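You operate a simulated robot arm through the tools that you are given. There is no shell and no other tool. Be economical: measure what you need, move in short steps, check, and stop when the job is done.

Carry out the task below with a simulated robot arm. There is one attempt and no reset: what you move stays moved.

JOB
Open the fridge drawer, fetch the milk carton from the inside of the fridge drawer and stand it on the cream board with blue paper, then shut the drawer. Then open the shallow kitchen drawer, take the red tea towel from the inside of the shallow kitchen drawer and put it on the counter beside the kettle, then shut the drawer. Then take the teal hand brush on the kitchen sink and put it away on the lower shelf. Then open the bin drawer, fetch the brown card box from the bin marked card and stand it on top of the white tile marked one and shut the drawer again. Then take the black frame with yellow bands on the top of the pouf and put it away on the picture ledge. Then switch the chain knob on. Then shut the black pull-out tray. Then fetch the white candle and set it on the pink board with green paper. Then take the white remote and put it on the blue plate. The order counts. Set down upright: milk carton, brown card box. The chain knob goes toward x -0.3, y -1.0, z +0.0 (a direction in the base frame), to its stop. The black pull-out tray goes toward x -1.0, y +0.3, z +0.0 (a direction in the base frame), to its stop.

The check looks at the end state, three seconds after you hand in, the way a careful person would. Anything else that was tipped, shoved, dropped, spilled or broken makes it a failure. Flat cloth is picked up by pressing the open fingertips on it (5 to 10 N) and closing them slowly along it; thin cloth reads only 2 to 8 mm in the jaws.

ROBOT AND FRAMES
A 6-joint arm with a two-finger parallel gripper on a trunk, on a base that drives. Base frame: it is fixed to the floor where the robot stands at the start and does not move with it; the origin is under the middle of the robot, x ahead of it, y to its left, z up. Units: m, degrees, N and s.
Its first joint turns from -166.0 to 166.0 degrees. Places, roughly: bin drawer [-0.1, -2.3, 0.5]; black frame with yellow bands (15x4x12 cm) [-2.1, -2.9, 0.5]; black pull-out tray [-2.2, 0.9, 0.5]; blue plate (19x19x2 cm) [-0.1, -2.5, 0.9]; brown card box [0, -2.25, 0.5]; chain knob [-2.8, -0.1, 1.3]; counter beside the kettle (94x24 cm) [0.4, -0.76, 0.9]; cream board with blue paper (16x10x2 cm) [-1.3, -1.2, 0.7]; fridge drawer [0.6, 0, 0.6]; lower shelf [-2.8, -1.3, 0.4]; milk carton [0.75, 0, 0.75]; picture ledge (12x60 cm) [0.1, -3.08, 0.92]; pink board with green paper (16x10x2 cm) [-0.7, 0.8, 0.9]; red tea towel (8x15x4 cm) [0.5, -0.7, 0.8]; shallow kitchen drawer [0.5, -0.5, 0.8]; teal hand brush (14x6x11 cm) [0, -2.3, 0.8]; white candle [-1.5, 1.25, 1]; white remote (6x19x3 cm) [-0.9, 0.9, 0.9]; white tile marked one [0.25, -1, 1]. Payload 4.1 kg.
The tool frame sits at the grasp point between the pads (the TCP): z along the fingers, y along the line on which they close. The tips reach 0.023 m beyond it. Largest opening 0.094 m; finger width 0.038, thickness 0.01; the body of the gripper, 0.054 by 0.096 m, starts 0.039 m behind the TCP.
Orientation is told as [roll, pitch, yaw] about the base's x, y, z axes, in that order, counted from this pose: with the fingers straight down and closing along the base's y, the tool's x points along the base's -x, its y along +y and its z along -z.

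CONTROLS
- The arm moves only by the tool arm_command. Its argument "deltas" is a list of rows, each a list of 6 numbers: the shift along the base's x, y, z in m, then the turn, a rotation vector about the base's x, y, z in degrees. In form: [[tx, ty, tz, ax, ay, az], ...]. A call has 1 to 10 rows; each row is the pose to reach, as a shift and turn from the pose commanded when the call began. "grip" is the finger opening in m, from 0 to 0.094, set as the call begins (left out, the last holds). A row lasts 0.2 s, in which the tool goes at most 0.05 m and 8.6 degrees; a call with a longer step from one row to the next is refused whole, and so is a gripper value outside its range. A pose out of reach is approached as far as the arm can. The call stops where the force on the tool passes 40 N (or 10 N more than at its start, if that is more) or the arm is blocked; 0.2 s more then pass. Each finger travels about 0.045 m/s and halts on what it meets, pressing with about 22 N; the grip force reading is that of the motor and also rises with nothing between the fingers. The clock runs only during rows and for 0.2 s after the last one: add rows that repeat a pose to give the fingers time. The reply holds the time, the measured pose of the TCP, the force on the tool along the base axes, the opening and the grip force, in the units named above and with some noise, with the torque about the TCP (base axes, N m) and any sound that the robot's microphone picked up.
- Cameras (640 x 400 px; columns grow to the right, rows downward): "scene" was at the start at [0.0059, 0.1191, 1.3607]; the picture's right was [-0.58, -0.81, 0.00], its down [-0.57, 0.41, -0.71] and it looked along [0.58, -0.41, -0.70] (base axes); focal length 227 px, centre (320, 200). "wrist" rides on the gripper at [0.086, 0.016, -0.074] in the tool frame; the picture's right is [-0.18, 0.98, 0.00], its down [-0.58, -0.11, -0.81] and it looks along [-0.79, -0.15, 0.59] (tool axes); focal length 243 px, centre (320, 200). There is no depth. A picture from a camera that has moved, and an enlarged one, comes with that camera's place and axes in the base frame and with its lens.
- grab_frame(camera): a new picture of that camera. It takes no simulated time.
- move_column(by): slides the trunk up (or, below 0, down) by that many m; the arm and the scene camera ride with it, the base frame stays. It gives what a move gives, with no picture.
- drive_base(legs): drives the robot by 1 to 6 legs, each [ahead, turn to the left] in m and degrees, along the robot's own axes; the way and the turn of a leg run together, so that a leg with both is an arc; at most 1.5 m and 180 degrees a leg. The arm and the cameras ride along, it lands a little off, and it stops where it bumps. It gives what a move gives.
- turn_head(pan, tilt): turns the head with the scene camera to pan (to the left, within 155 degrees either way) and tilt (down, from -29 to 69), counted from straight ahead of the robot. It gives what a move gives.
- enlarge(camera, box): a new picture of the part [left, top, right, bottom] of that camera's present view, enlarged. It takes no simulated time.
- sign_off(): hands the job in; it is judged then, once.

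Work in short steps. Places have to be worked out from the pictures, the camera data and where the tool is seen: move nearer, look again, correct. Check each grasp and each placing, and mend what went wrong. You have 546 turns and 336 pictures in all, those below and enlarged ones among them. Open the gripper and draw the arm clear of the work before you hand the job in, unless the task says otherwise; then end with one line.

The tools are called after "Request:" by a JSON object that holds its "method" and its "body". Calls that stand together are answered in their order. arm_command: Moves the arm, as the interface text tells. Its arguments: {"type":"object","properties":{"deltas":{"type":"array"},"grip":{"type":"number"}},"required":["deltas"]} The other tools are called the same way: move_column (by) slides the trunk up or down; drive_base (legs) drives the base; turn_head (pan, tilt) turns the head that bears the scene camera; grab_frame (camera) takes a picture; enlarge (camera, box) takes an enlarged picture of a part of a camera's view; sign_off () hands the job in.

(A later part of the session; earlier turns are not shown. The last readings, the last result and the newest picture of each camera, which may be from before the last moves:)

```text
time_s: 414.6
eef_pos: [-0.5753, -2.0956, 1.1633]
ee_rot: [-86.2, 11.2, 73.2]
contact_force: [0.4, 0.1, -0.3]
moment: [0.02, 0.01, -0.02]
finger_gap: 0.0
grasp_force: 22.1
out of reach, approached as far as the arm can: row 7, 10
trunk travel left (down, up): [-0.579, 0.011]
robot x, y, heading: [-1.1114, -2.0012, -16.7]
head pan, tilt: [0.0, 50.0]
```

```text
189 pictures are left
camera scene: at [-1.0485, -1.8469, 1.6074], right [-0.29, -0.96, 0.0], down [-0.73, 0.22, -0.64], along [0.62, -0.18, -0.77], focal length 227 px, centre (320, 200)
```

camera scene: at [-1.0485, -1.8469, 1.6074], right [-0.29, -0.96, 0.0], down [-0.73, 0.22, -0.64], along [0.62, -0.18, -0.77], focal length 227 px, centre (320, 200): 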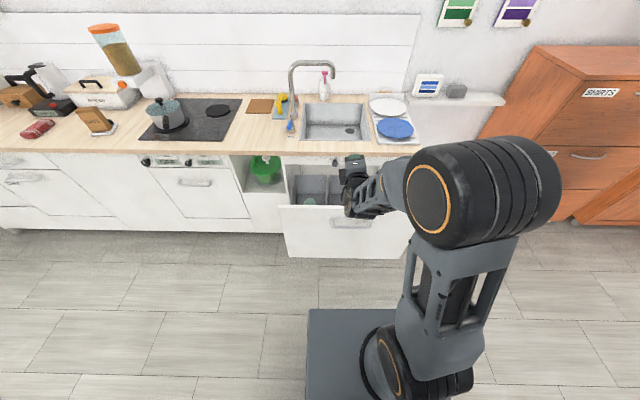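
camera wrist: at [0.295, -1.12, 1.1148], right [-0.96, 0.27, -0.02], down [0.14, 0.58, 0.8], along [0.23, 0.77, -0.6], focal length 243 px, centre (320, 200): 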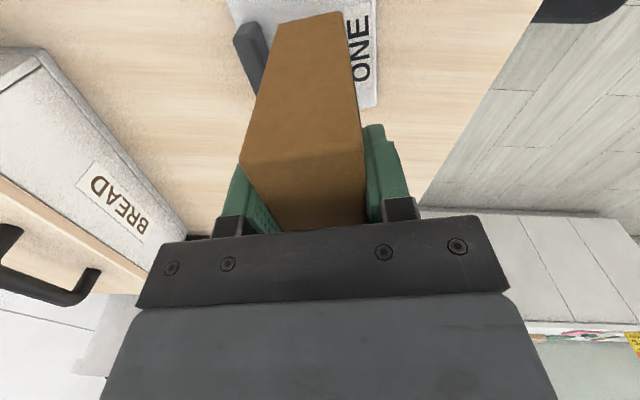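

Lower in two steps to z≈0.65 and push forward.

Request:
{"method": "move_column", "body": {"by": -0.4}}

Request:
{"method": "move_column", "body": {"by": -0.115}}

Request:
{"method": "drive_base", "body": {"legs": [[0.3, 0]]}}

Request:
{"method": "grab_frame", "body": {"camera": "scene"}}

```text
time_s: 418.4
eef_pos: [-0.5756, -2.0944, 0.7634]
ee_rot: [-86.1, 11.2, 73.2]
contact_force: [0.3, -0.3, 0.6]
moment: [0.0, 0.0, -0.01]
finger_gap: 0.0
grasp_force: 21.4
trunk travel left (down, up): [-0.179, 0.411]
robot x, y, heading: [-1.1109, -2.0004, -16.7]
head pan, tilt: [0.0, 50.0]
```

```text
time_s: 419.9
eef_pos: [-0.5748, -2.0958, 0.6479]
ee_rot: [-86.1, 11.3, 73.2]
contact_force: [-0.3, 0.3, -0.5]
moment: [0.05, 0.02, 0.01]
finger_gap: 0.0002
grasp_force: 21.8
trunk travel left (down, up): [-0.064, 0.526]
robot x, y, heading: [-1.1135, -1.9971, -16.7]
head pan, tilt: [0.0, 50.0]
```

```text
time_s: 421.9
eef_pos: [-0.288, -2.1818, 0.6474]
ee_rot: [-86.1, 11.3, 73.1]
contact_force: [0.3, 0.2, 0.3]
moment: [0.0, -0.02, -0.04]
finger_gap: 0.0
grasp_force: 21.5
trunk travel left (down, up): [-0.064, 0.526]
robot x, y, heading: [-0.8268, -2.087, -16.8]
head pan, tilt: [0.0, 50.0]
```

```text
188 pictures are left
camera scene: at [-0.7614, -1.933, 1.0925], right [-0.29, -0.96, 0.0], down [-0.73, 0.22, -0.64], along [0.62, -0.18, -0.77], focal length 227 px, centre (320, 200)
```

scene: 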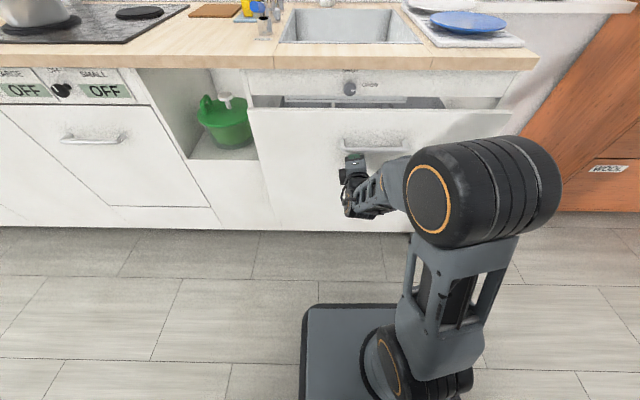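

Request:
{"method": "drive_base", "body": {"legs": [[0.065, 0]]}}

Request:
{"method": "arm_command", "body": {"deltas": [[0.0096, -0.0029, 0, 0, 0, 0], [0.0192, -0.0058, 0, 0, 0, 0], [0.0287, -0.0086, 0, 0, 0, 0], [0.0383, -0.0115, 0, 0, 0, 0]]}}

Request:
{"method": "grab_frame", "body": {"camera": "scene"}}

```text
time_s: 422.9
eef_pos: [-0.2259, -2.1995, 0.6485]
ee_rot: [-86.1, 11.4, 73.2]
contact_force: [0.2, -0.7, -1.0]
moment: [0.01, -0.01, 0.0]
finger_gap: 0.0
grasp_force: 21.6
trunk travel left (down, up): [-0.064, 0.526]
robot x, y, heading: [-0.7632, -2.1049, -16.5]
head pan, tilt: [0.0, 50.0]
```

```text
time_s: 423.5
eef_pos: [-0.2137, -2.2036, 0.6492]
ee_rot: [-85.9, 11.5, 73.1]
contact_force: [-25.4, 5.5, 9.5]
moment: [-0.26, -0.47, -0.45]
finger_gap: 0.0001
grasp_force: 22.2
trunk travel left (down, up): [-0.064, 0.526]
robot x, y, heading: [-0.7629, -2.1088, -16.5]
head pan, tilt: [0.0, 50.0]
stopped in row 2: the force on the tool passed its limit (the readings are from after the stop); the commanded pose is now the measured one
```

```text
187 pictures are left
camera scene: at [-0.7028, -1.9506, 1.0927], right [-0.28, -0.96, 0.0], down [-0.73, 0.22, -0.64], along [0.62, -0.18, -0.76], focal length 227 px, centre (320, 200)
```

scene: 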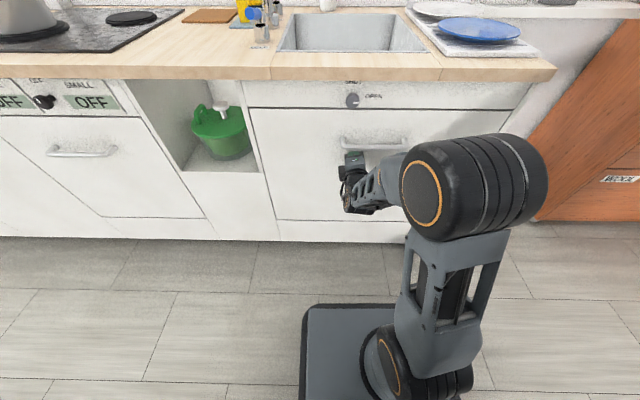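

Bin drawer is flush shut. Next the black frame on the pouf. I back off 0.1 m, raise, set the tool down and turn toward the pouf.

Request:
{"method": "drive_base", "body": {"legs": [[-0.1, 0]]}}

Request:
{"method": "move_column", "body": {"by": 0.4}}

Request:
{"method": "arm_command", "body": {"deltas": [[0, 0, 0, 2.44, 8.14, 0], [0, 0, 0, 4.88, 16.3, 0], [0, 0, 0, 7.32, 24.4, 0], [0, 0, 0, 9.76, 32.6, 0], [0, 0, 0, 12.2, 40.7, 0], [0, 0, 0, 14.6, 48.9, 0], [0, 0, 0, 17.1, 57.0, 0], [0, 0, 0, 19.5, 65.1, 0], [0, 0, 0, 22.0, 73.3, 0], [0, 0, 0, 24.4, 81.4, 0]], "grip": 0.07}}

Request:
{"method": "drive_base", "body": {"legs": [[0, -125], [0.6, 0]]}}

Request:
{"method": "turn_head", "body": {"pan": 0, "tilt": 45}}

Request:
{"method": "grab_frame", "body": {"camera": "scene"}}

```text
time_s: 424.7
eef_pos: [-0.308, -2.1751, 0.6466]
ee_rot: [-85.8, 11.3, 73.0]
contact_force: [-0.5, -0.4, 0.1]
moment: [0.01, 0.0, 0.02]
finger_gap: 0.0
grasp_force: 21.8
trunk travel left (down, up): [-0.064, 0.526]
robot x, y, heading: [-0.8624, -2.0757, -16.4]
head pan, tilt: [0.0, 50.0]
```

```text
time_s: 428.5
eef_pos: [-0.3075, -2.1757, 1.0452]
ee_rot: [-85.7, 11.4, 72.9]
contact_force: [0.4, -1.1, 0.0]
moment: [0.0, -0.02, 0.0]
finger_gap: 0.0
grasp_force: 22.1
trunk travel left (down, up): [-0.464, 0.126]
robot x, y, heading: [-0.8568, -2.0795, -16.7]
head pan, tilt: [0.0, 50.0]
```

```text
time_s: 430.7
eef_pos: [-0.3077, -2.1751, 1.046]
ee_rot: [-0.5, 1.3, 84.6]
contact_force: [-0.2, 0.5, 0.6]
moment: [-0.02, 0.0, 0.0]
finger_gap: 0.0697
grasp_force: 0.2
out of reach, approached as far as the arm can: row 5
trunk travel left (down, up): [-0.464, 0.126]
robot x, y, heading: [-0.8604, -2.0775, -16.5]
head pan, tilt: [0.0, 50.0]
```

```text
time_s: 439.2
eef_pos: [-1.6848, -2.8843, 1.0468]
ee_rot: [-0.6, 1.3, -37.4]
contact_force: [-0.5, -0.6, -0.9]
moment: [-0.02, -0.01, -0.01]
finger_gap: 0.0701
grasp_force: 0.0
trunk travel left (down, up): [-0.464, 0.126]
robot x, y, heading: [-1.3076, -2.4673, -138.6]
head pan, tilt: [0.0, 50.0]
```

```text
time_s: 439.8
eef_pos: [-1.6842, -2.8854, 1.0455]
ee_rot: [-0.7, 1.3, -37.4]
contact_force: [0.7, -0.1, -0.5]
moment: [-0.03, -0.01, -0.01]
finger_gap: 0.0698
grasp_force: 0.0
trunk travel left (down, up): [-0.464, 0.126]
robot x, y, heading: [-1.3066, -2.4703, -138.9]
head pan, tilt: [0.0, 45.0]
```

```text
186 pictures are left
camera scene: at [-1.2155, -2.6075, 1.4993], right [-0.66, 0.75, 0.0], down [0.53, 0.47, -0.71], along [-0.53, -0.47, -0.71], focal length 227 px, centre (320, 200)
```

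scene: 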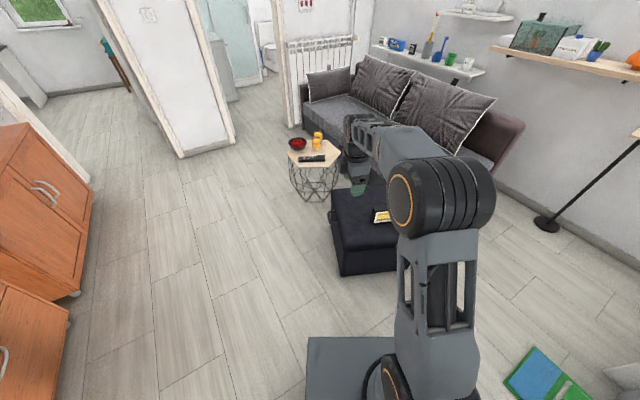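

The frame on the pouf is hidden behind the arm. I swing the arm left and look.

Request:
{"method": "drive_base", "body": {"legs": [[0, -12]]}}

Request:
{"method": "turn_head", "body": {"pan": -20, "tilt": 45}}

Request:
{"method": "grab_frame", "body": {"camera": "scene"}}

```text
time_s: 441.0
eef_pos: [-1.7631, -2.7966, 1.0461]
ee_rot: [-0.6, 1.3, -49.4]
contact_force: [0.2, 0.6, -0.7]
moment: [-0.01, -0.02, 0.0]
finger_gap: 0.0701
grasp_force: 0.0
trunk travel left (down, up): [-0.464, 0.126]
robot x, y, heading: [-1.3062, -2.4689, -150.8]
head pan, tilt: [0.0, 45.0]
```

```text
time_s: 441.8
eef_pos: [-1.7634, -2.7961, 1.0463]
ee_rot: [-0.6, 1.3, -49.6]
contact_force: [0.4, 0.2, 1.1]
moment: [-0.01, -0.02, -0.01]
finger_gap: 0.0702
grasp_force: 0.0
trunk travel left (down, up): [-0.464, 0.126]
robot x, y, heading: [-1.3105, -2.4659, -150.8]
head pan, tilt: [-20.0, 45.0]
```

```text
185 pictures are left
camera scene: at [-1.2562, -2.5976, 1.4994], right [-0.16, 0.99, 0.0], down [0.7, 0.11, -0.71], along [-0.7, -0.11, -0.71], focal length 227 px, centre (320, 200)
```

scene: 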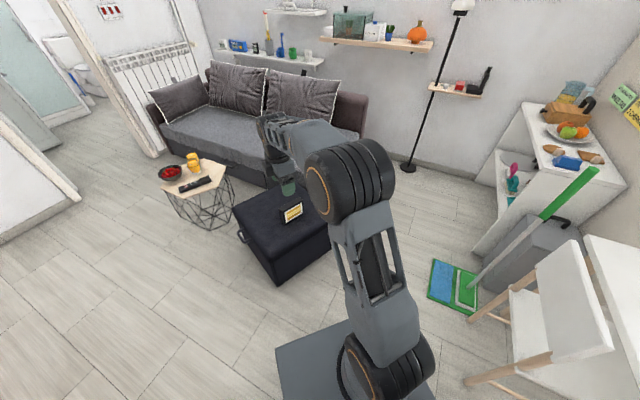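

Request:
{"method": "enlarge", "body": {"camera": "scene", "box": [220, 170, 348, 250]}}

```text
5.00 times, centred on (284, 210) of scene
camera zoom: at [-1.2562, -2.5976, 1.4994], right [-0.16, 0.99, 0.0], down [0.7, 0.11, -0.71], along [-0.7, -0.11, -0.71], focal length 1137 px, centre (500, 150)
```

zoom: 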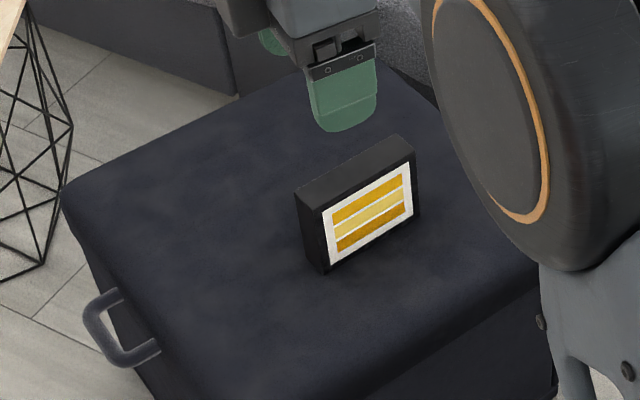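

The frame stands upright on the pouf (15 cm wide, 4 cm thick), around (-2.13, -2.91), wide axis at ~139°. I drive 0.28 m closer and rotate the tool 8° to close across its thickness.

Request:
{"method": "drive_base", "body": {"legs": [[0.28, 0]]}}

Request:
{"method": "arm_command", "body": {"deltas": [[0.03, -0.02, 0, 0, 0, 8.3], [0.06, -0.04, 0, 0, -1, 8.3]]}}

Request:
{"method": "grab_frame", "body": {"camera": "wrist"}}

Request:
{"method": "grab_frame", "body": {"camera": "scene"}}

```text
time_s: 443.8
eef_pos: [-2.0079, -2.9298, 1.0459]
ee_rot: [-0.6, 1.3, -49.6]
contact_force: [0.1, 0.0, 0.0]
moment: [-0.01, 0.0, 0.04]
finger_gap: 0.0701
grasp_force: 0.1
trunk travel left (down, up): [-0.464, 0.126]
robot x, y, heading: [-1.5482, -2.603, -151.0]
head pan, tilt: [-20.0, 45.0]
```

```text
time_s: 444.4
eef_pos: [-1.9465, -2.9702, 1.0464]
ee_rot: [0.1, 0.7, -41.5]
contact_force: [0.2, 0.5, -0.1]
moment: [-0.01, 0.03, 0.02]
finger_gap: 0.0702
grasp_force: 0.1
trunk travel left (down, up): [-0.464, 0.126]
robot x, y, heading: [-1.5507, -2.6075, -150.8]
head pan, tilt: [-20.0, 45.0]
```

```text
183 pictures are left
camera wrist: at [-2.0001, -2.8995, 1.1232], right [0.79, 0.62, 0.0], down [0.37, -0.47, 0.8], along [0.49, -0.63, -0.6], focal length 243 px, centre (320, 200)
```

wrist: 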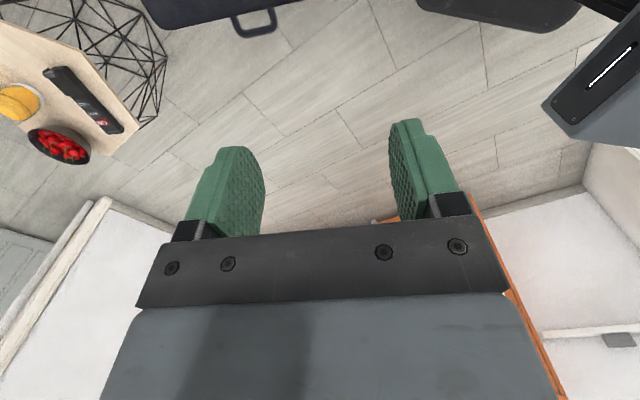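

```text
182 pictures are left
camera scene: at [-1.4978, -2.7325, 1.4993], right [-0.16, 0.99, 0.0], down [0.7, 0.11, -0.71], along [-0.7, -0.11, -0.71], focal length 227 px, centre (320, 200)
```

scene: 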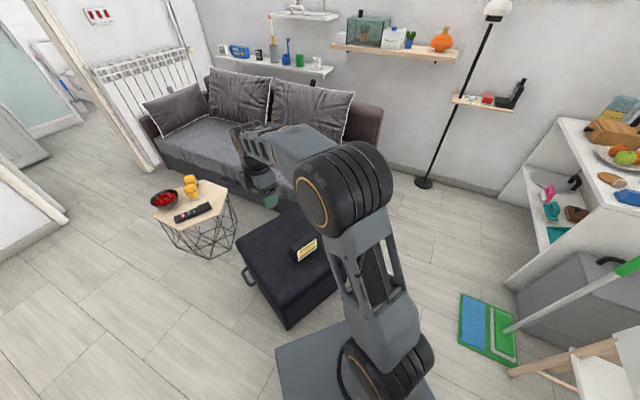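

Request:
{"method": "enlarge", "body": {"camera": "scene", "box": [256, 210, 352, 270]}}

```text
6.67 times, centred on (304, 240) of scene
camera zoom: at [-1.4978, -2.7325, 1.4993], right [-0.16, 0.99, 0.0], down [0.7, 0.11, -0.71], along [-0.7, -0.11, -0.71], focal length 1516 px, centre (427, -67)
```

zoom: 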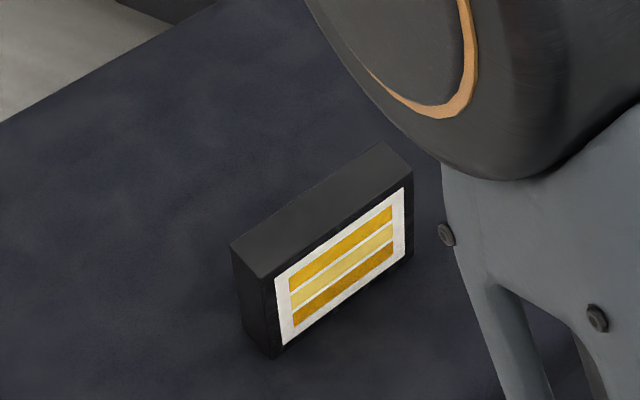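

Triangulated: frame top z≈0.551, centre (-2.133, -2.915), long axis 138°. I move over it and lower the column 0.4.

Request:
{"method": "arm_command", "body": {"deltas": [[-0.045, 0.013, 0, 0, 0, 0], [-0.09, 0.026, 0, 0, 0, 0], [-0.135, 0.04, 0, 0, 0, 0], [-0.18, 0.053, 0, 0, 0, 0], [-0.1865, 0.055, 0, 0, 0, 0]]}}

Request:
{"method": "move_column", "body": {"by": -0.38}}

Request:
{"method": "grab_frame", "body": {"camera": "wrist"}}

Request:
{"method": "grab_frame", "body": {"camera": "scene"}}

```text
time_s: 445.6
eef_pos: [-2.134, -2.9131, 1.0458]
ee_rot: [0.2, 0.6, -41.4]
contact_force: [0.0, 0.0, 0.3]
moment: [-0.01, -0.01, 0.0]
finger_gap: 0.0701
grasp_force: 0.0
trunk travel left (down, up): [-0.464, 0.126]
robot x, y, heading: [-1.5486, -2.6035, -150.8]
head pan, tilt: [-20.0, 45.0]
```

```text
time_s: 449.2
eef_pos: [-2.1333, -2.9146, 0.6667]
ee_rot: [0.1, 0.6, -41.4]
contact_force: [0.3, 0.2, -0.2]
moment: [0.05, -0.03, 0.04]
finger_gap: 0.07
grasp_force: 0.0
trunk travel left (down, up): [-0.084, 0.506]
robot x, y, heading: [-1.5495, -2.6025, -151.1]
head pan, tilt: [-20.0, 45.0]
```

```text
180 pictures are left
camera wrist: at [-2.1877, -2.8446, 0.7422], right [0.79, 0.62, 0.0], down [0.37, -0.47, 0.8], along [0.49, -0.63, -0.6], focal length 243 px, centre (320, 200)
```

wrist: 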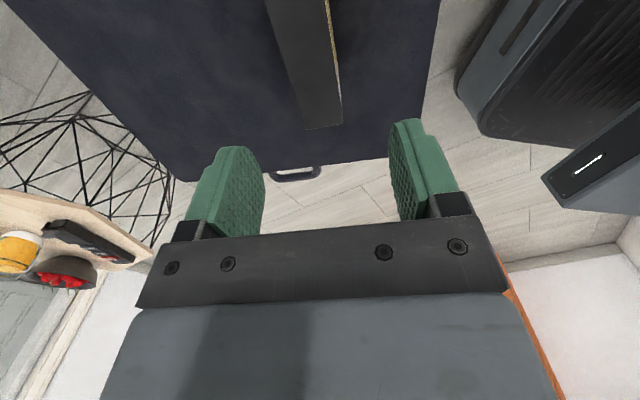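

```text
179 pictures are left
camera scene: at [-1.4982, -2.7323, 1.1194], right [-0.16, 0.99, 0.0], down [0.7, 0.11, -0.71], along [-0.7, -0.11, -0.71], focal length 227 px, centre (320, 200)
```

scene: 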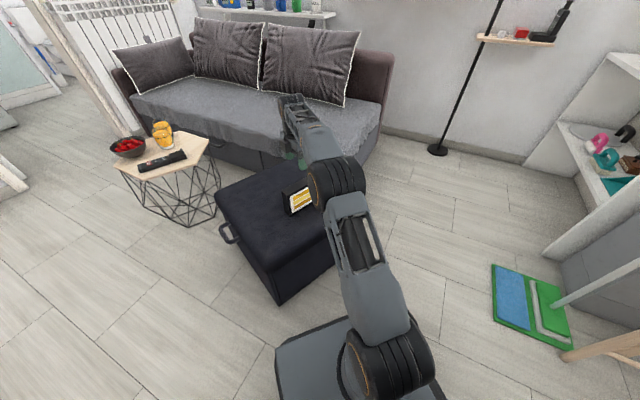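

Wrist view puts the frame's centreline about 7 mm farther back. I shift (-0.012, 0.001) and descend 0.135 m.

Request:
{"method": "arm_command", "body": {"deltas": [[-0.012, 0.0014, -0.03, 0, 0, 0], [-0.012, 0.0014, -0.07, 0, 0, 0], [-0.012, 0.0014, -0.1, 0, 0, 0]]}}

Request:
{"method": "grab_frame", "body": {"camera": "wrist"}}

```text
time_s: 450.1
eef_pos: [-2.1454, -2.9124, 0.5661]
ee_rot: [0.1, 0.7, -41.3]
contact_force: [0.6, 0.7, -0.1]
moment: [-0.02, -0.01, 0.02]
finger_gap: 0.0698
grasp_force: 0.0
trunk travel left (down, up): [-0.084, 0.506]
robot x, y, heading: [-1.5496, -2.6027, -150.9]
head pan, tilt: [-20.0, 45.0]
```

```text
178 pictures are left
camera wrist: at [-2.1999, -2.8428, 0.642], right [0.79, 0.62, 0.0], down [0.37, -0.47, 0.8], along [0.49, -0.63, -0.6], focal length 243 px, centre (320, 200)
```

wrist: 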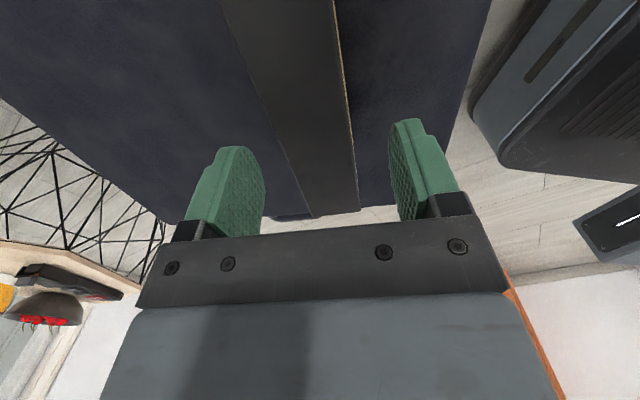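

Frame is centred between the fingers. Descend 3.5 cm more and close.

Request:
{"method": "arm_command", "body": {"deltas": [[0, 0, -0.018, 0, 0, 0], [0, 0, -0.036, 0, 0, 0]]}}

Request:
{"method": "arm_command", "body": {"deltas": [[0, 0, 0, 0, 0, 0], [0, 0, 0, 0, 0, 0], [0, 0, 0, 0, 0, 0], [0, 0, 0, 0, 0, 0]], "grip": 0.02}}

Request:
{"method": "arm_command", "body": {"deltas": [[0, 0, 0.03, 0, 0, 0], [0, 0, 0.06, 0, 0, 0], [0, 0, 0.06, 0, 0, 0]]}}

Request:
{"method": "grab_frame", "body": {"camera": "wrist"}}

```text
time_s: 450.6
eef_pos: [-2.146, -2.9114, 0.5306]
ee_rot: [0.1, 0.5, -41.4]
contact_force: [0.7, 0.7, 0.6]
moment: [0.02, 0.02, 0.03]
finger_gap: 0.0699
grasp_force: 0.1
trunk travel left (down, up): [-0.084, 0.506]
robot x, y, heading: [-1.5492, -2.6057, -150.9]
head pan, tilt: [-20.0, 45.0]
```

```text
time_s: 451.6
eef_pos: [-2.1456, -2.9128, 0.5301]
ee_rot: [0.1, 0.6, -41.5]
contact_force: [-0.4, -0.3, 0.6]
moment: [-0.11, 0.12, -0.06]
finger_gap: 0.0399
grasp_force: 22.3
trunk travel left (down, up): [-0.084, 0.506]
robot x, y, heading: [-1.5511, -2.6028, -150.9]
head pan, tilt: [-20.0, 45.0]
```

```text
time_s: 452.4
eef_pos: [-2.1452, -2.9119, 0.5914]
ee_rot: [0.2, 0.6, -41.4]
contact_force: [0.4, 0.6, -3.1]
moment: [-0.03, -0.01, 0.03]
finger_gap: 0.04
grasp_force: 22.0
trunk travel left (down, up): [-0.084, 0.506]
robot x, y, heading: [-1.5469, -2.6017, -151.2]
head pan, tilt: [-20.0, 45.0]
```

```text
177 pictures are left
camera wrist: at [-2.1992, -2.8429, 0.6659], right [0.79, 0.62, 0.0], down [0.37, -0.47, 0.8], along [0.49, -0.63, -0.6], focal length 243 px, centre (320, 200)
```

wrist: 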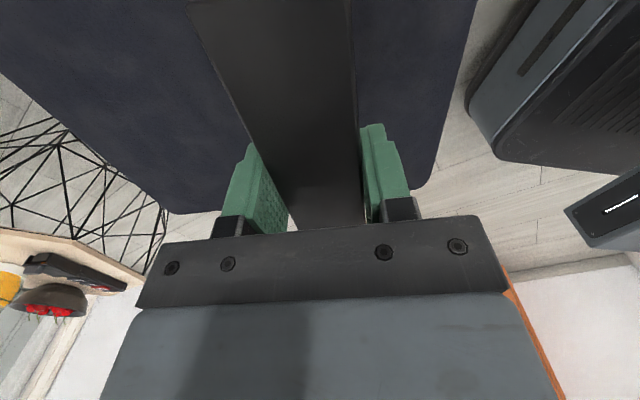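

Held (0.04). Face orientation will come out right (facing the room) after turning. I raise the column, turn left 134° and drive toward the ledge alcove.

Request:
{"method": "move_column", "body": {"by": 0.4}}

Request:
{"method": "drive_base", "body": {"legs": [[0, 134.3], [0.5, 0]]}}

Request:
{"method": "turn_head", "body": {"pan": 0, "tilt": 30}}

Request:
{"method": "grab_frame", "body": {"camera": "scene"}}

```text
time_s: 456.3
eef_pos: [-2.1448, -2.9126, 0.9901]
ee_rot: [0.2, 0.6, -41.4]
contact_force: [0.8, 0.3, -3.7]
moment: [-0.02, 0.01, 0.03]
finger_gap: 0.0397
grasp_force: 21.9
trunk travel left (down, up): [-0.484, 0.106]
robot x, y, heading: [-1.55, -2.6021, -151.4]
head pan, tilt: [-20.0, 45.0]
```

```text
time_s: 464.9
eef_pos: [-0.4263, -2.9155, 0.9898]
ee_rot: [0.1, 0.6, 94.8]
contact_force: [0.2, 0.3, -3.4]
moment: [-0.01, 0.02, -0.02]
finger_gap: 0.04
grasp_force: 22.1
trunk travel left (down, up): [-0.484, 0.106]
robot x, y, heading: [-1.0698, -2.7291, -14.7]
head pan, tilt: [-20.0, 45.0]
```

```text
time_s: 465.7
eef_pos: [-0.4251, -2.9157, 0.9903]
ee_rot: [0.2, 0.6, 94.9]
contact_force: [0.3, 0.3, -3.6]
moment: [0.03, 0.03, -0.01]
finger_gap: 0.0398
grasp_force: 22.0
trunk travel left (down, up): [-0.484, 0.106]
robot x, y, heading: [-1.0692, -2.7307, -14.8]
head pan, tilt: [0.0, 30.0]
```

```text
176 pictures are left
camera scene: at [-0.9981, -2.5754, 1.5419], right [-0.25, -0.97, 0.0], down [-0.48, 0.13, -0.87], along [0.84, -0.22, -0.5], focal length 227 px, centre (320, 200)
```

scene: 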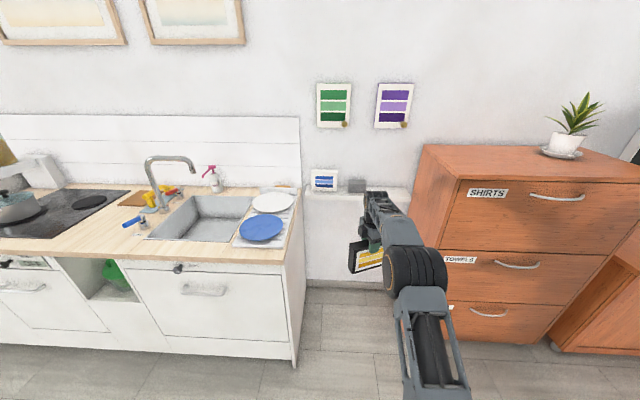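

Request:
{"method": "enlarge", "body": {"camera": "scene", "box": [290, 150, 450, 250]}}

```text
4.00 times, centred on (370, 200) of scene
camera zoom: at [-0.9981, -2.5754, 1.5419], right [-0.25, -0.97, 0.0], down [-0.48, 0.13, -0.87], along [0.84, -0.22, -0.5], focal length 909 px, centre (120, 200)
```

zoom: 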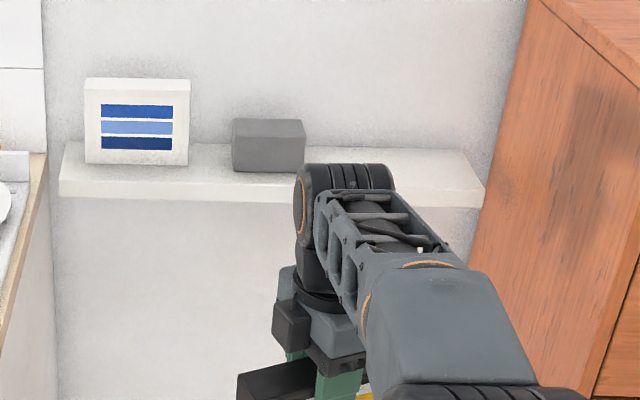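

Ledge spans v -2.63 to -3.23 (front u≈0.905, z≈0.92); free spot right of the stone, centre v≈-3.08. I raise 9 cm, turn the frame -19.7°, correct heading and drive 0.35 m.

Request:
{"method": "move_column", "body": {"by": 0.09}}

Request:
{"method": "arm_command", "body": {"deltas": [[0, 0, 0, 0, 0, -6.5], [0, 0, 0, 0, 0, -13], [0, 0, 0, 0, 0, -19.5]]}}

Request:
{"method": "drive_base", "body": {"legs": [[0, -2], [0.35, 0]]}}

Request:
{"method": "arm_command", "body": {"deltas": [[-0.012, -0.04, 0, 0, 0, 0], [-0.024, -0.08, 0, 0, 0, 0], [-0.036, -0.12, 0, 0, 0, 0], [-0.043, -0.143, 0, 0, 0, 0]]}}

Request:
{"method": "grab_frame", "body": {"camera": "scene"}}

Request:
{"method": "grab_frame", "body": {"camera": "wrist"}}

```text
time_s: 466.9
eef_pos: [-0.427, -2.9153, 1.0801]
ee_rot: [0.2, 0.6, 94.9]
contact_force: [-0.4, -0.2, -4.0]
moment: [0.01, -0.03, -0.02]
finger_gap: 0.04
grasp_force: 22.3
trunk travel left (down, up): [-0.574, 0.016]
robot x, y, heading: [-1.0677, -2.7275, -14.7]
head pan, tilt: [0.0, 30.0]
```

```text
time_s: 467.7
eef_pos: [-0.4258, -2.9148, 1.0799]
ee_rot: [0.2, 0.6, 75.2]
contact_force: [0.6, 0.1, -2.8]
moment: [-0.04, 0.03, -0.05]
finger_gap: 0.04
grasp_force: 22.2
trunk travel left (down, up): [-0.574, 0.016]
robot x, y, heading: [-1.0738, -2.7235, -14.7]
head pan, tilt: [0.0, 30.0]
```

```text
time_s: 470.4
eef_pos: [-0.1011, -3.0383, 1.0794]
ee_rot: [0.2, 0.6, 73.4]
contact_force: [-0.6, 0.7, -2.6]
moment: [0.02, 0.0, 0.0]
finger_gap: 0.0399
grasp_force: 22.1
trunk travel left (down, up): [-0.574, 0.016]
robot x, y, heading: [-0.7362, -2.825, -16.9]
head pan, tilt: [0.0, 30.0]
```

```text
time_s: 471.4
eef_pos: [-0.1436, -3.1818, 1.0773]
ee_rot: [0.2, 0.7, 73.4]
contact_force: [-0.2, 0.4, -2.5]
moment: [-0.01, 0.04, -0.01]
finger_gap: 0.0398
grasp_force: 22.1
trunk travel left (down, up): [-0.574, 0.016]
robot x, y, heading: [-0.7367, -2.8271, -16.8]
head pan, tilt: [0.0, 30.0]
```

```text
174 pictures are left
camera scene: at [-0.6604, -2.6783, 1.6321], right [-0.29, -0.96, 0.0], down [-0.48, 0.14, -0.87], along [0.83, -0.25, -0.5], focal length 227 px, centre (320, 200)
```

scene: 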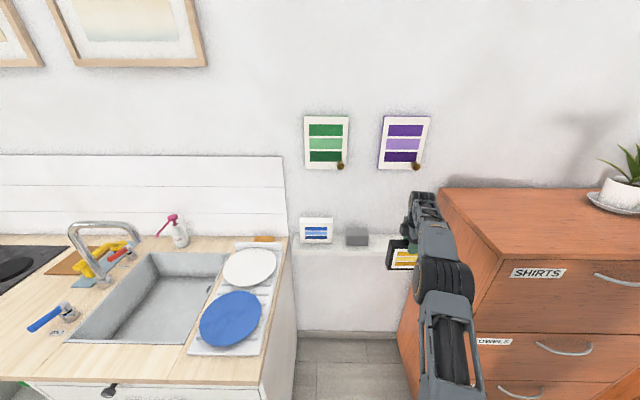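

```text
173 pictures are left
camera wrist: at [-0.1838, -3.2576, 1.1536], right [-0.89, 0.46, 0.0], down [0.28, 0.53, 0.8], along [0.37, 0.71, -0.6], focal length 243 px, centre (320, 200)
```

wrist: 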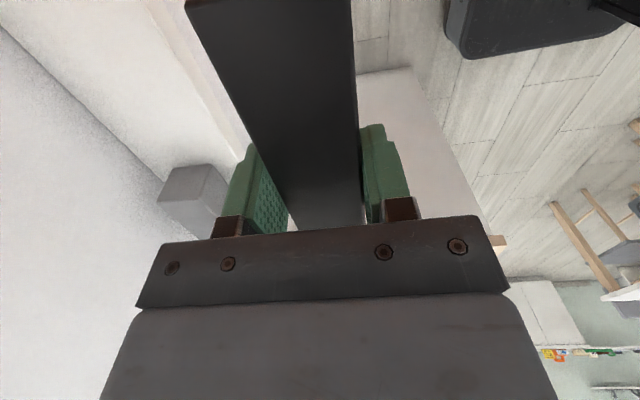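

TCP at u=0.776, v=-3.089; frame spans v -3.155…-3.005, clear of the stone. Drive straight in 0.185 m.

Request:
{"method": "drive_base", "body": {"legs": [[0.185, 0]]}}

Request:
{"method": "turn_head", "body": {"pan": -10, "tilt": 40}}

Request:
{"method": "grab_frame", "body": {"camera": "scene"}}

Request:
{"method": "grab_frame", "body": {"camera": "wrist"}}

```text
time_s: 472.9
eef_pos: [0.0326, -3.234, 1.0772]
ee_rot: [0.2, 0.6, 73.4]
contact_force: [-0.5, 0.1, -3.1]
moment: [-0.01, 0.04, 0.02]
finger_gap: 0.0399
grasp_force: 21.7
trunk travel left (down, up): [-0.574, 0.016]
robot x, y, heading: [-0.5621, -2.879, -17.0]
head pan, tilt: [0.0, 30.0]
```

```text
time_s: 473.6
eef_pos: [0.0322, -3.233, 1.0778]
ee_rot: [0.2, 0.6, 73.3]
contact_force: [0.8, -0.2, -3.3]
moment: [0.0, -0.01, 0.0]
finger_gap: 0.0401
grasp_force: 21.5
trunk travel left (down, up): [-0.574, 0.016]
robot x, y, heading: [-0.5622, -2.8842, -16.9]
head pan, tilt: [-10.0, 40.0]
```

```text
172 pictures are left
camera scene: at [-0.4948, -2.743, 1.6167], right [-0.45, -0.89, 0.0], down [-0.57, 0.29, -0.77], along [0.68, -0.35, -0.64], focal length 227 px, centre (320, 200)
```

scene: 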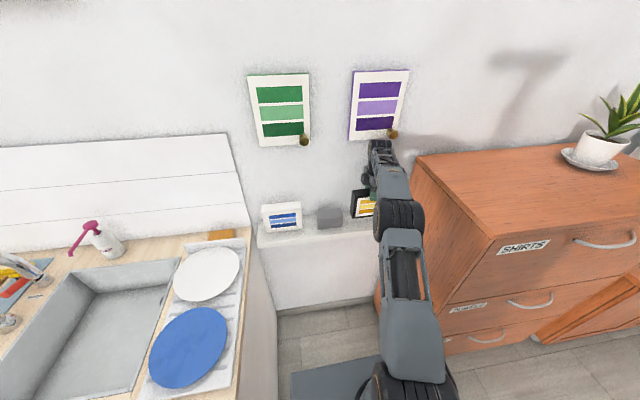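

```text
171 pictures are left
camera wrist: at [-0.0084, -3.3106, 1.1535], right [-0.89, 0.46, 0.0], down [0.28, 0.53, 0.8], along [0.37, 0.71, -0.6], focal length 243 px, centre (320, 200)
```

wrist: 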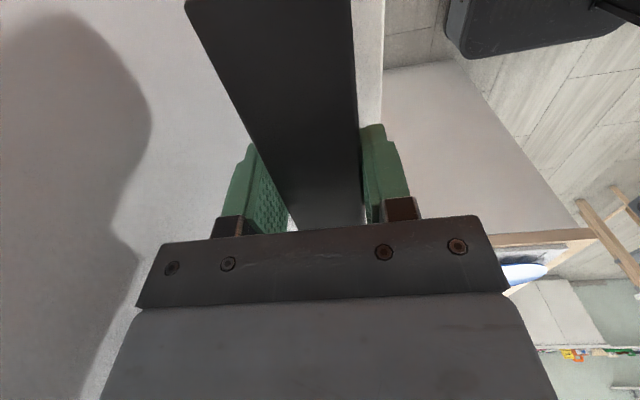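

Request:
{"method": "enlarge", "body": {"camera": "scene", "box": [250, 165, 410, 265]}}

```text
4.00 times, centred on (330, 215) of scene
camera zoom: at [-0.4948, -2.743, 1.6167], right [-0.45, -0.89, 0.0], down [-0.57, 0.29, -0.77], along [0.68, -0.35, -0.64], focal length 909 px, centre (280, 140)
```

zoom: 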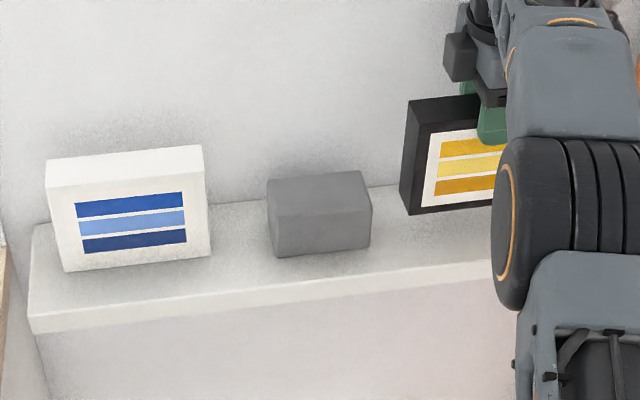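

Aligned over the ledge. Lower in steps until contact (expected TCP z ≈1.02).

Request:
{"method": "arm_command", "body": {"deltas": [[0, 0, -0.02, 0, 0, 0], [0, 0, -0.035, 0, 0, 0], [0, 0, -0.045, 0, 0, 0]]}}

Request:
{"method": "arm_command", "body": {"deltas": [[0, 0, -0.006, 0, 0, 0], [0, 0, -0.012, 0, 0, 0], [0, 0, -0.018, 0, 0, 0]]}}

Request:
{"method": "enlarge", "body": {"camera": "scene", "box": [250, 165, 410, 265]}}

```text
time_s: 474.4
eef_pos: [0.0294, -3.2349, 1.034]
ee_rot: [0.0, 0.7, 73.2]
contact_force: [0.8, -0.6, 10.0]
moment: [0.54, 0.08, -0.06]
finger_gap: 0.04
grasp_force: 21.4
trunk travel left (down, up): [-0.574, 0.016]
robot x, y, heading: [-0.5636, -2.885, -17.1]
head pan, tilt: [-10.0, 40.0]
```

```text
time_s: 475.2
eef_pos: [0.0306, -3.2339, 1.0157]
ee_rot: [0.1, 0.6, 73.2]
contact_force: [2.5, -2.5, 14.5]
moment: [-0.17, -0.29, -0.08]
finger_gap: 0.04
grasp_force: 22.3
trunk travel left (down, up): [-0.574, 0.016]
robot x, y, heading: [-0.5613, -2.8822, -17.0]
head pan, tilt: [-10.0, 40.0]
```

```text
4.00 times, centred on (330, 215) of scene
camera zoom: at [-0.4963, -2.7423, 1.6165], right [-0.45, -0.89, 0.0], down [-0.57, 0.29, -0.77], along [0.68, -0.35, -0.64], focal length 909 px, centre (280, 140)
```

zoom: 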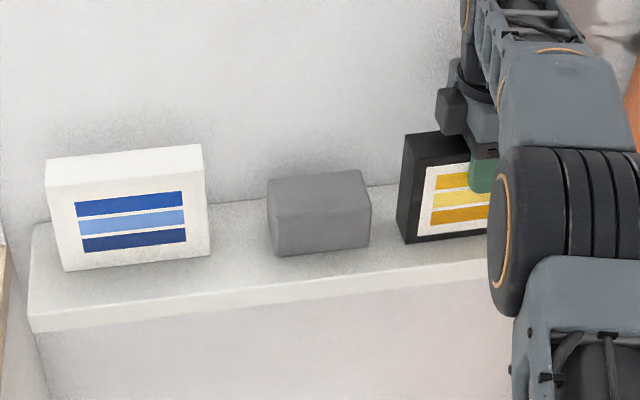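

Frame rests on the ledge. Release gently (opening 0.06) and rise.

Request:
{"method": "arm_command", "body": {"deltas": [[0, 0, 0.002, 0, 0, 0], [0, 0, 0.002, 0, 0, 0], [0, 0, 0.002, 0, 0, 0]], "grip": 0.06}}

Request:
{"method": "arm_command", "body": {"deltas": [[0, 0, 0.02, 0, 0, 0], [0, 0, 0.05, 0, 0, 0], [0, 0, 0.09, 0, 0, 0], [0, 0, 0.13, 0, 0, 0]]}}

Request:
{"method": "drive_base", "body": {"legs": [[-0.4, 0]]}}

Request:
{"method": "enlarge", "body": {"camera": "scene", "box": [240, 100, 440, 225]}}

```text
time_s: 476.0
eef_pos: [0.0317, -3.2342, 1.016]
ee_rot: [0.3, 0.6, 73.3]
contact_force: [0.5, -0.1, 0.4]
moment: [-0.02, 0.02, -0.01]
finger_gap: 0.06
grasp_force: 0.0
trunk travel left (down, up): [-0.574, 0.016]
robot x, y, heading: [-0.5646, -2.8821, -16.8]
head pan, tilt: [-10.0, 40.0]
```

```text
time_s: 477.0
eef_pos: [0.0272, -3.2315, 1.1445]
ee_rot: [0.3, 0.6, 73.2]
contact_force: [0.3, 0.1, -0.3]
moment: [0.0, -0.02, 0.01]
finger_gap: 0.0601
grasp_force: 0.0
out of reach, approached as far as the arm can: row 4
trunk travel left (down, up): [-0.574, 0.016]
robot x, y, heading: [-0.5591, -2.8811, -16.8]
head pan, tilt: [-10.0, 40.0]
```

```text
time_s: 479.5
eef_pos: [-0.3561, -3.1166, 1.1451]
ee_rot: [0.1, 0.7, 73.1]
contact_force: [-0.1, 0.0, -0.4]
moment: [-0.01, -0.02, 0.0]
finger_gap: 0.0597
grasp_force: 0.1
trunk travel left (down, up): [-0.574, 0.016]
robot x, y, heading: [-0.9418, -2.7647, -17.2]
head pan, tilt: [-10.0, 40.0]
```

```text
3.20 times, centred on (340, 162) of scene
camera zoom: at [-0.878, -2.6267, 1.6167], right [-0.45, -0.89, 0.0], down [-0.57, 0.29, -0.77], along [0.68, -0.35, -0.64], focal length 728 px, centre (256, 320)
```

zoom: 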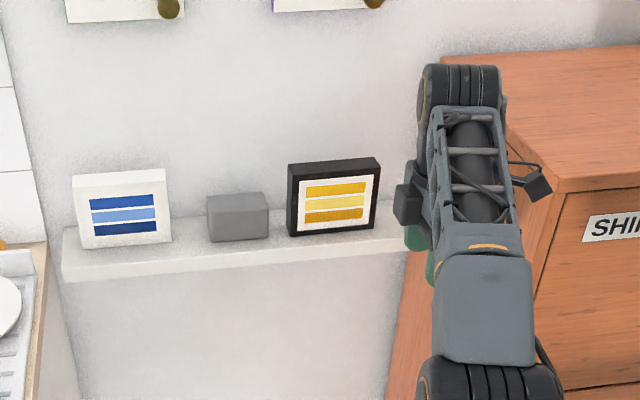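

The frame is on the ledge. Next the chain knob on the door. I drive along the kitchen, then turn toward the door side (-u).

Request:
{"method": "drive_base", "body": {"legs": [[0, 92.9], [1.1, 0], [1.07, 0], [0, 87], [0.9, 0]]}}

Request:
{"method": "turn_head", "body": {"pan": 0, "tilt": 20}}

Request:
{"method": "grab_frame", "body": {"camera": "scene"}}

```text
time_s: 502.3
eef_pos: [-1.821, 0.0201, 1.1445]
ee_rot: [0.2, 0.6, -108.7]
contact_force: [0.3, 0.9, 0.2]
moment: [-0.02, -0.02, 0.01]
finger_gap: 0.0601
grasp_force: 0.1
trunk travel left (down, up): [-0.574, 0.016]
robot x, y, heading: [-1.2429, -0.3467, 161.1]
head pan, tilt: [-10.0, 40.0]
```

```text
time_s: 503.1
eef_pos: [-1.8211, 0.0198, 1.1444]
ee_rot: [0.1, 0.6, -108.6]
contact_force: [0.5, 0.0, 0.8]
moment: [0.01, -0.04, 0.0]
finger_gap: 0.0602
grasp_force: 0.0
trunk travel left (down, up): [-0.574, 0.016]
robot x, y, heading: [-1.2486, -0.3483, 161.4]
head pan, tilt: [0.0, 20.0]
```

```text
167 pictures are left
camera scene: at [-1.3302, -0.4966, 1.648], right [0.32, 0.95, 0.0], down [0.32, -0.11, -0.94], along [-0.89, 0.3, -0.34], focal length 227 px, centre (320, 200)
```

scene: 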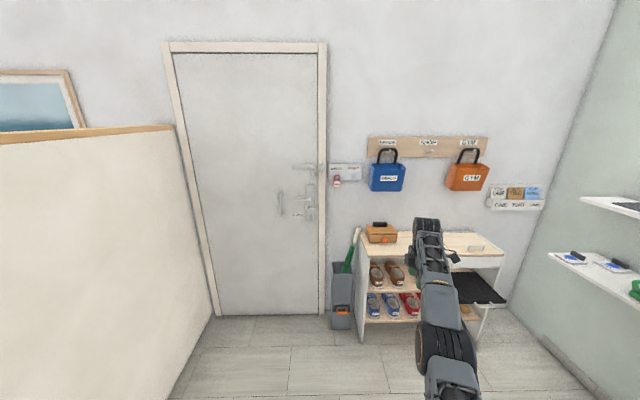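

Request:
{"method": "enlarge", "body": {"camera": "scene", "box": [260, 140, 388, 220]}}

```text
5.00 times, centred on (324, 180) of scene
camera zoom: at [-1.3302, -0.4966, 1.648], right [0.32, 0.95, 0.0], down [0.32, -0.11, -0.94], along [-0.89, 0.3, -0.34], focal length 1137 px, centre (300, 300)
```

zoom: 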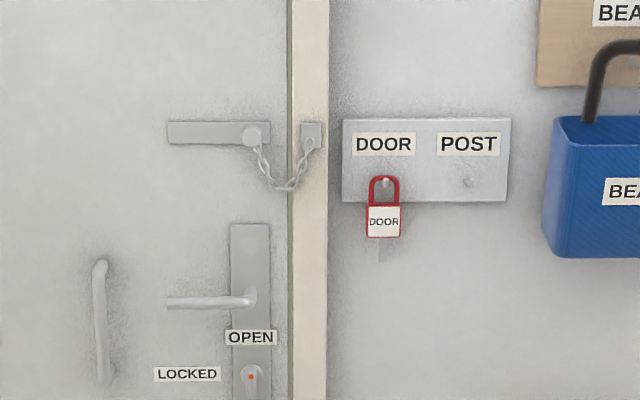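

The chain knob sits at the right end of its horizontal track on the door, about (-2.80, -0.07, 1.33), to be slid left. I retract the arm 0.2 m, then move past the chair and sidestep left.

Request:
{"method": "arm_command", "body": {"deltas": [[0.045, -0.013, 0, 0, 0, 0], [0.09, -0.027, 0, 0, 0, 0], [0.135, -0.04, 0, 0, 0, 0], [0.18, -0.054, 0, 0, 0, 0]], "grip": 0.0}}

Request:
{"method": "drive_base", "body": {"legs": [[0.5, 1.9], [0, 40], [0.42, 0], [0, -40]]}}

Request:
{"method": "turn_head", "body": {"pan": 0, "tilt": 15}}

Request:
{"method": "grab_frame", "body": {"camera": "scene"}}

```text
time_s: 504.1
eef_pos: [-1.6405, -0.035, 1.147]
ee_rot: [0.1, 0.8, -108.7]
contact_force: [-0.6, 0.4, -0.7]
moment: [0.0, 0.01, 0.0]
finger_gap: 0.0001
grasp_force: 21.6
out of reach, approached as far as the arm can: row 1
trunk travel left (down, up): [-0.574, 0.016]
robot x, y, heading: [-1.2408, -0.3507, 161.0]
head pan, tilt: [0.0, 20.0]
```

```text
time_s: 512.9
eef_pos: [-2.5194, -0.0502, 1.1459]
ee_rot: [0.2, 0.6, -107.6]
contact_force: [-0.6, 0.8, -0.3]
moment: [0.0, 0.02, 0.0]
finger_gap: 0.0003
grasp_force: 22.8
trunk travel left (down, up): [-0.574, 0.016]
robot x, y, heading: [-2.1166, -0.3577, 162.4]
head pan, tilt: [0.0, 20.0]
```

```text
time_s: 513.6
eef_pos: [-2.5193, -0.0503, 1.1457]
ee_rot: [0.2, 0.6, -107.6]
contact_force: [0.5, 0.1, 0.9]
moment: [0.01, 0.04, 0.0]
finger_gap: 0.0
grasp_force: 21.9
trunk travel left (down, up): [-0.574, 0.016]
robot x, y, heading: [-2.1148, -0.357, 162.0]
head pan, tilt: [0.0, 15.0]
```

```text
165 pictures are left
camera scene: at [-2.1991, -0.5076, 1.6562], right [0.3, 0.95, 0.0], down [0.25, -0.08, -0.97], along [-0.92, 0.29, -0.26], focal length 227 px, centre (320, 200)
```

scene: 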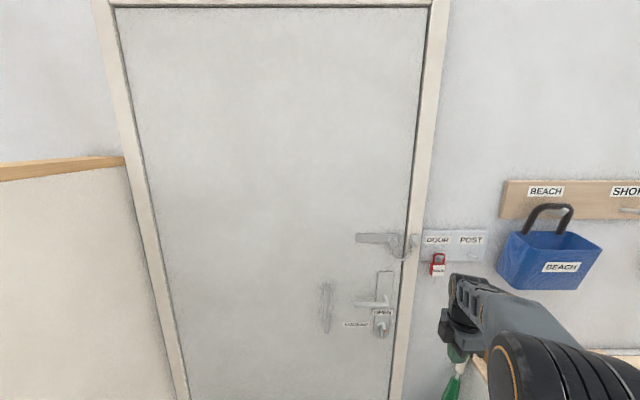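

Knob triangulates to (-2.742, -0.088, 1.349). I rotate the tool horizontal (pointing at the door) in place.

Request:
{"method": "arm_command", "body": {"deltas": [[0, 0, 0.02, 2.44, 8.14, 0], [0, 0, 0.04, 4.88, 16.3, 0], [0, 0, 0.06, 7.32, 24.4, 0], [0, 0, 0.08, 9.76, 32.6, 0], [0, 0, 0.1, 12.2, 40.7, 0], [0, 0, 0.12, 14.6, 48.9, 0], [0, 0, 0.14, 17.1, 57.0, 0], [0, 0, 0.16, 19.5, 65.1, 0], [0, 0, 0.18, 22.0, 73.3, 0], [0, 0, 0.2, 24.4, 81.4, 0]]}}

Request:
{"method": "grab_frame", "body": {"camera": "scene"}}

Request:
{"method": "grab_frame", "body": {"camera": "wrist"}}

```text
time_s: 515.8
eef_pos: [-2.5236, -0.0763, 1.443]
ee_rot: [-82.2, -1.8, -108.0]
contact_force: [-0.7, -0.6, -0.5]
moment: [-0.03, 0.01, 0.0]
finger_gap: 0.0001
grasp_force: 21.5
out of reach, approached as far as the arm can: row 8, 9, 10
trunk travel left (down, up): [-0.574, 0.016]
robot x, y, heading: [-2.1143, -0.3586, 162.6]
head pan, tilt: [0.0, 15.0]
```

```text
164 pictures are left
camera scene: at [-2.1989, -0.5077, 1.6562], right [0.3, 0.95, 0.0], down [0.25, -0.08, -0.97], along [-0.92, 0.29, -0.26], focal length 227 px, centre (320, 200)
```

scene: 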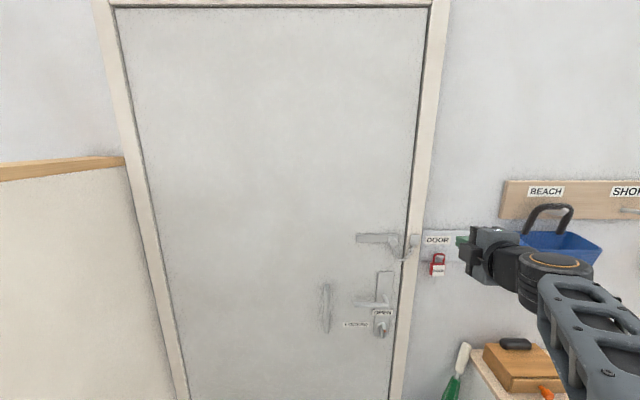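

```text
163 pictures are left
camera wrist: at [-2.4256, -0.0165, 1.4347], right [0.06, -0.25, -0.97], down [0.57, -0.79, 0.24], along [-0.82, -0.56, 0.09], focal length 243 px, centre (320, 200)
```

wrist: 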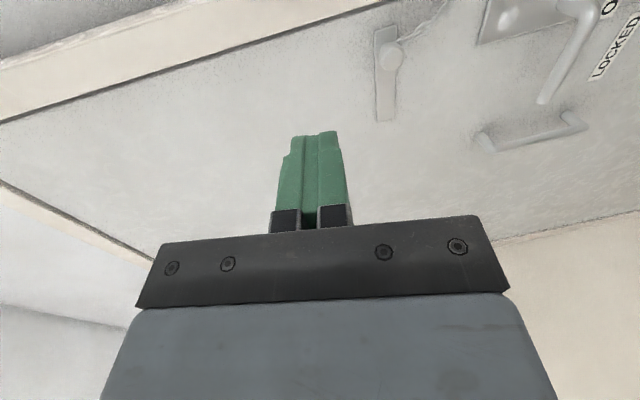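

Knob confirmed near (-2.742, -0.075, 1.345). I lower the tool to z 1.345 and drive 0.1 m closer, staying right of the knob.

Request:
{"method": "arm_command", "body": {"deltas": [[0, 0, -0.04, 0, 0, 0], [0, 0, -0.075, 0, 0, 0], [0, 0, -0.098, 0, 0, 0]]}}

Request:
{"method": "drive_base", "body": {"legs": [[0.1, 0]]}}

Request:
{"method": "grab_frame", "body": {"camera": "wrist"}}

Request:
{"method": "enlarge", "body": {"camera": "scene", "box": [320, 180, 512, 300]}}

```text
time_s: 516.6
eef_pos: [-2.5216, -0.0944, 1.4324]
ee_rot: [-81.6, -1.9, -108.2]
contact_force: [0.2, -0.4, -0.4]
moment: [-0.03, -0.03, 0.02]
finger_gap: 0.0
grasp_force: 21.7
out of reach, approached as far as the arm can: row 1, 2, 3
trunk travel left (down, up): [-0.574, 0.016]
robot x, y, heading: [-2.1159, -0.3613, 162.4]
head pan, tilt: [0.0, 15.0]
```

```text
time_s: 517.7
eef_pos: [-2.6175, -0.0654, 1.4323]
ee_rot: [-81.6, -2.0, -108.1]
contact_force: [0.0, -0.1, 0.3]
moment: [-0.01, -0.04, -0.01]
finger_gap: 0.0
grasp_force: 22.1
trunk travel left (down, up): [-0.574, 0.016]
robot x, y, heading: [-2.2075, -0.3314, 162.5]
head pan, tilt: [0.0, 15.0]
```

```text
162 pictures are left
camera wrist: at [-2.5182, -0.0051, 1.4241], right [0.07, -0.25, -0.97], down [0.56, -0.79, 0.25], along [-0.82, -0.56, 0.09], focal length 243 px, centre (320, 200)
```

wrist: 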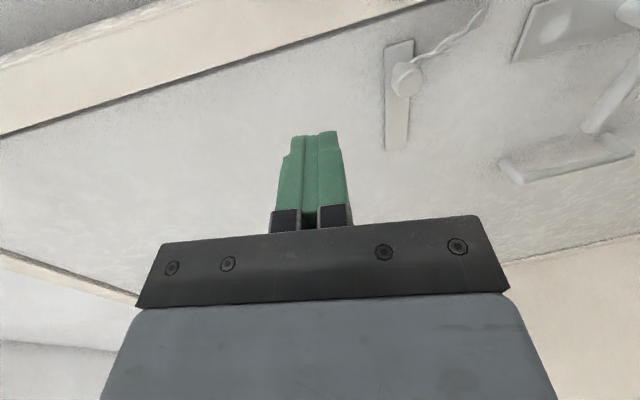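

```text
3.33 times, centred on (416, 240) of scene
camera zoom: at [-2.295, -0.4772, 1.6561], right [0.3, 0.95, 0.0], down [0.25, -0.08, -0.97], along [-0.92, 0.29, -0.26], focal length 758 px, centre (0, 67)
```

zoom: 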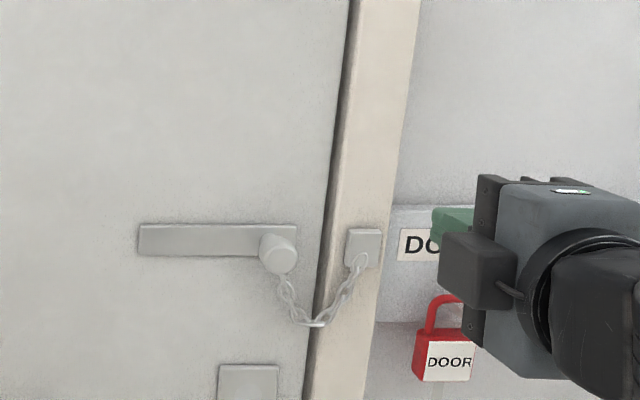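

The arm can't go lower in this folded pose, so I lower the column by 0.087 instead and check.

Request:
{"method": "move_column", "body": {"by": -0.087}}

Request:
{"method": "grab_frame", "body": {"camera": "wrist"}}

Request:
{"method": "enlarge", "body": {"camera": "scene", "box": [320, 160, 512, 280]}}

```text
time_s: 519.0
eef_pos: [-2.6165, -0.065, 1.3447]
ee_rot: [-81.6, -2.0, -108.1]
contact_force: [0.2, 0.4, 0.3]
moment: [-0.01, 0.01, -0.01]
finger_gap: 0.0
grasp_force: 21.7
trunk travel left (down, up): [-0.487, 0.103]
robot x, y, heading: [-2.2114, -0.3327, 162.5]
head pan, tilt: [0.0, 15.0]
```

```text
160 pictures are left
camera wrist: at [-2.5169, -0.0055, 1.3376], right [0.07, -0.25, -0.97], down [0.56, -0.79, 0.24], along [-0.82, -0.56, 0.09], focal length 243 px, centre (320, 200)
```

wrist: 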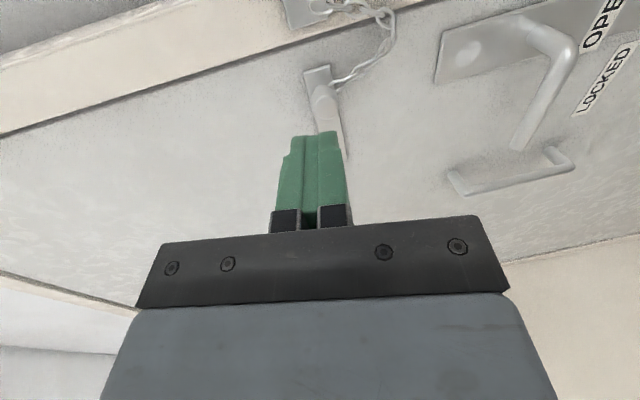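

```text
3.33 times, centred on (416, 220) of scene
camera zoom: at [-2.2935, -0.4777, 1.5692], right [0.3, 0.95, 0.0], down [0.25, -0.08, -0.97], along [-0.92, 0.29, -0.26], focal length 758 px, centre (0, 133)
```

zoom: 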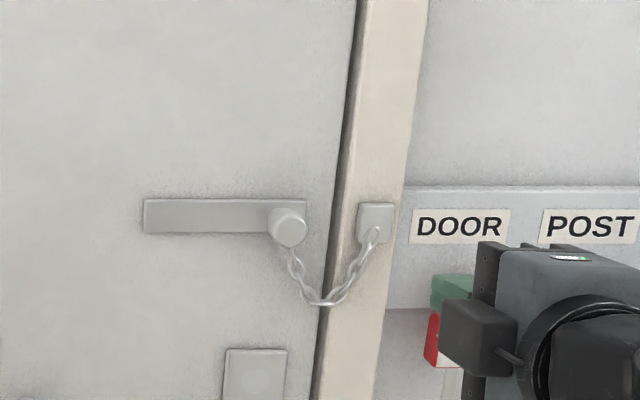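

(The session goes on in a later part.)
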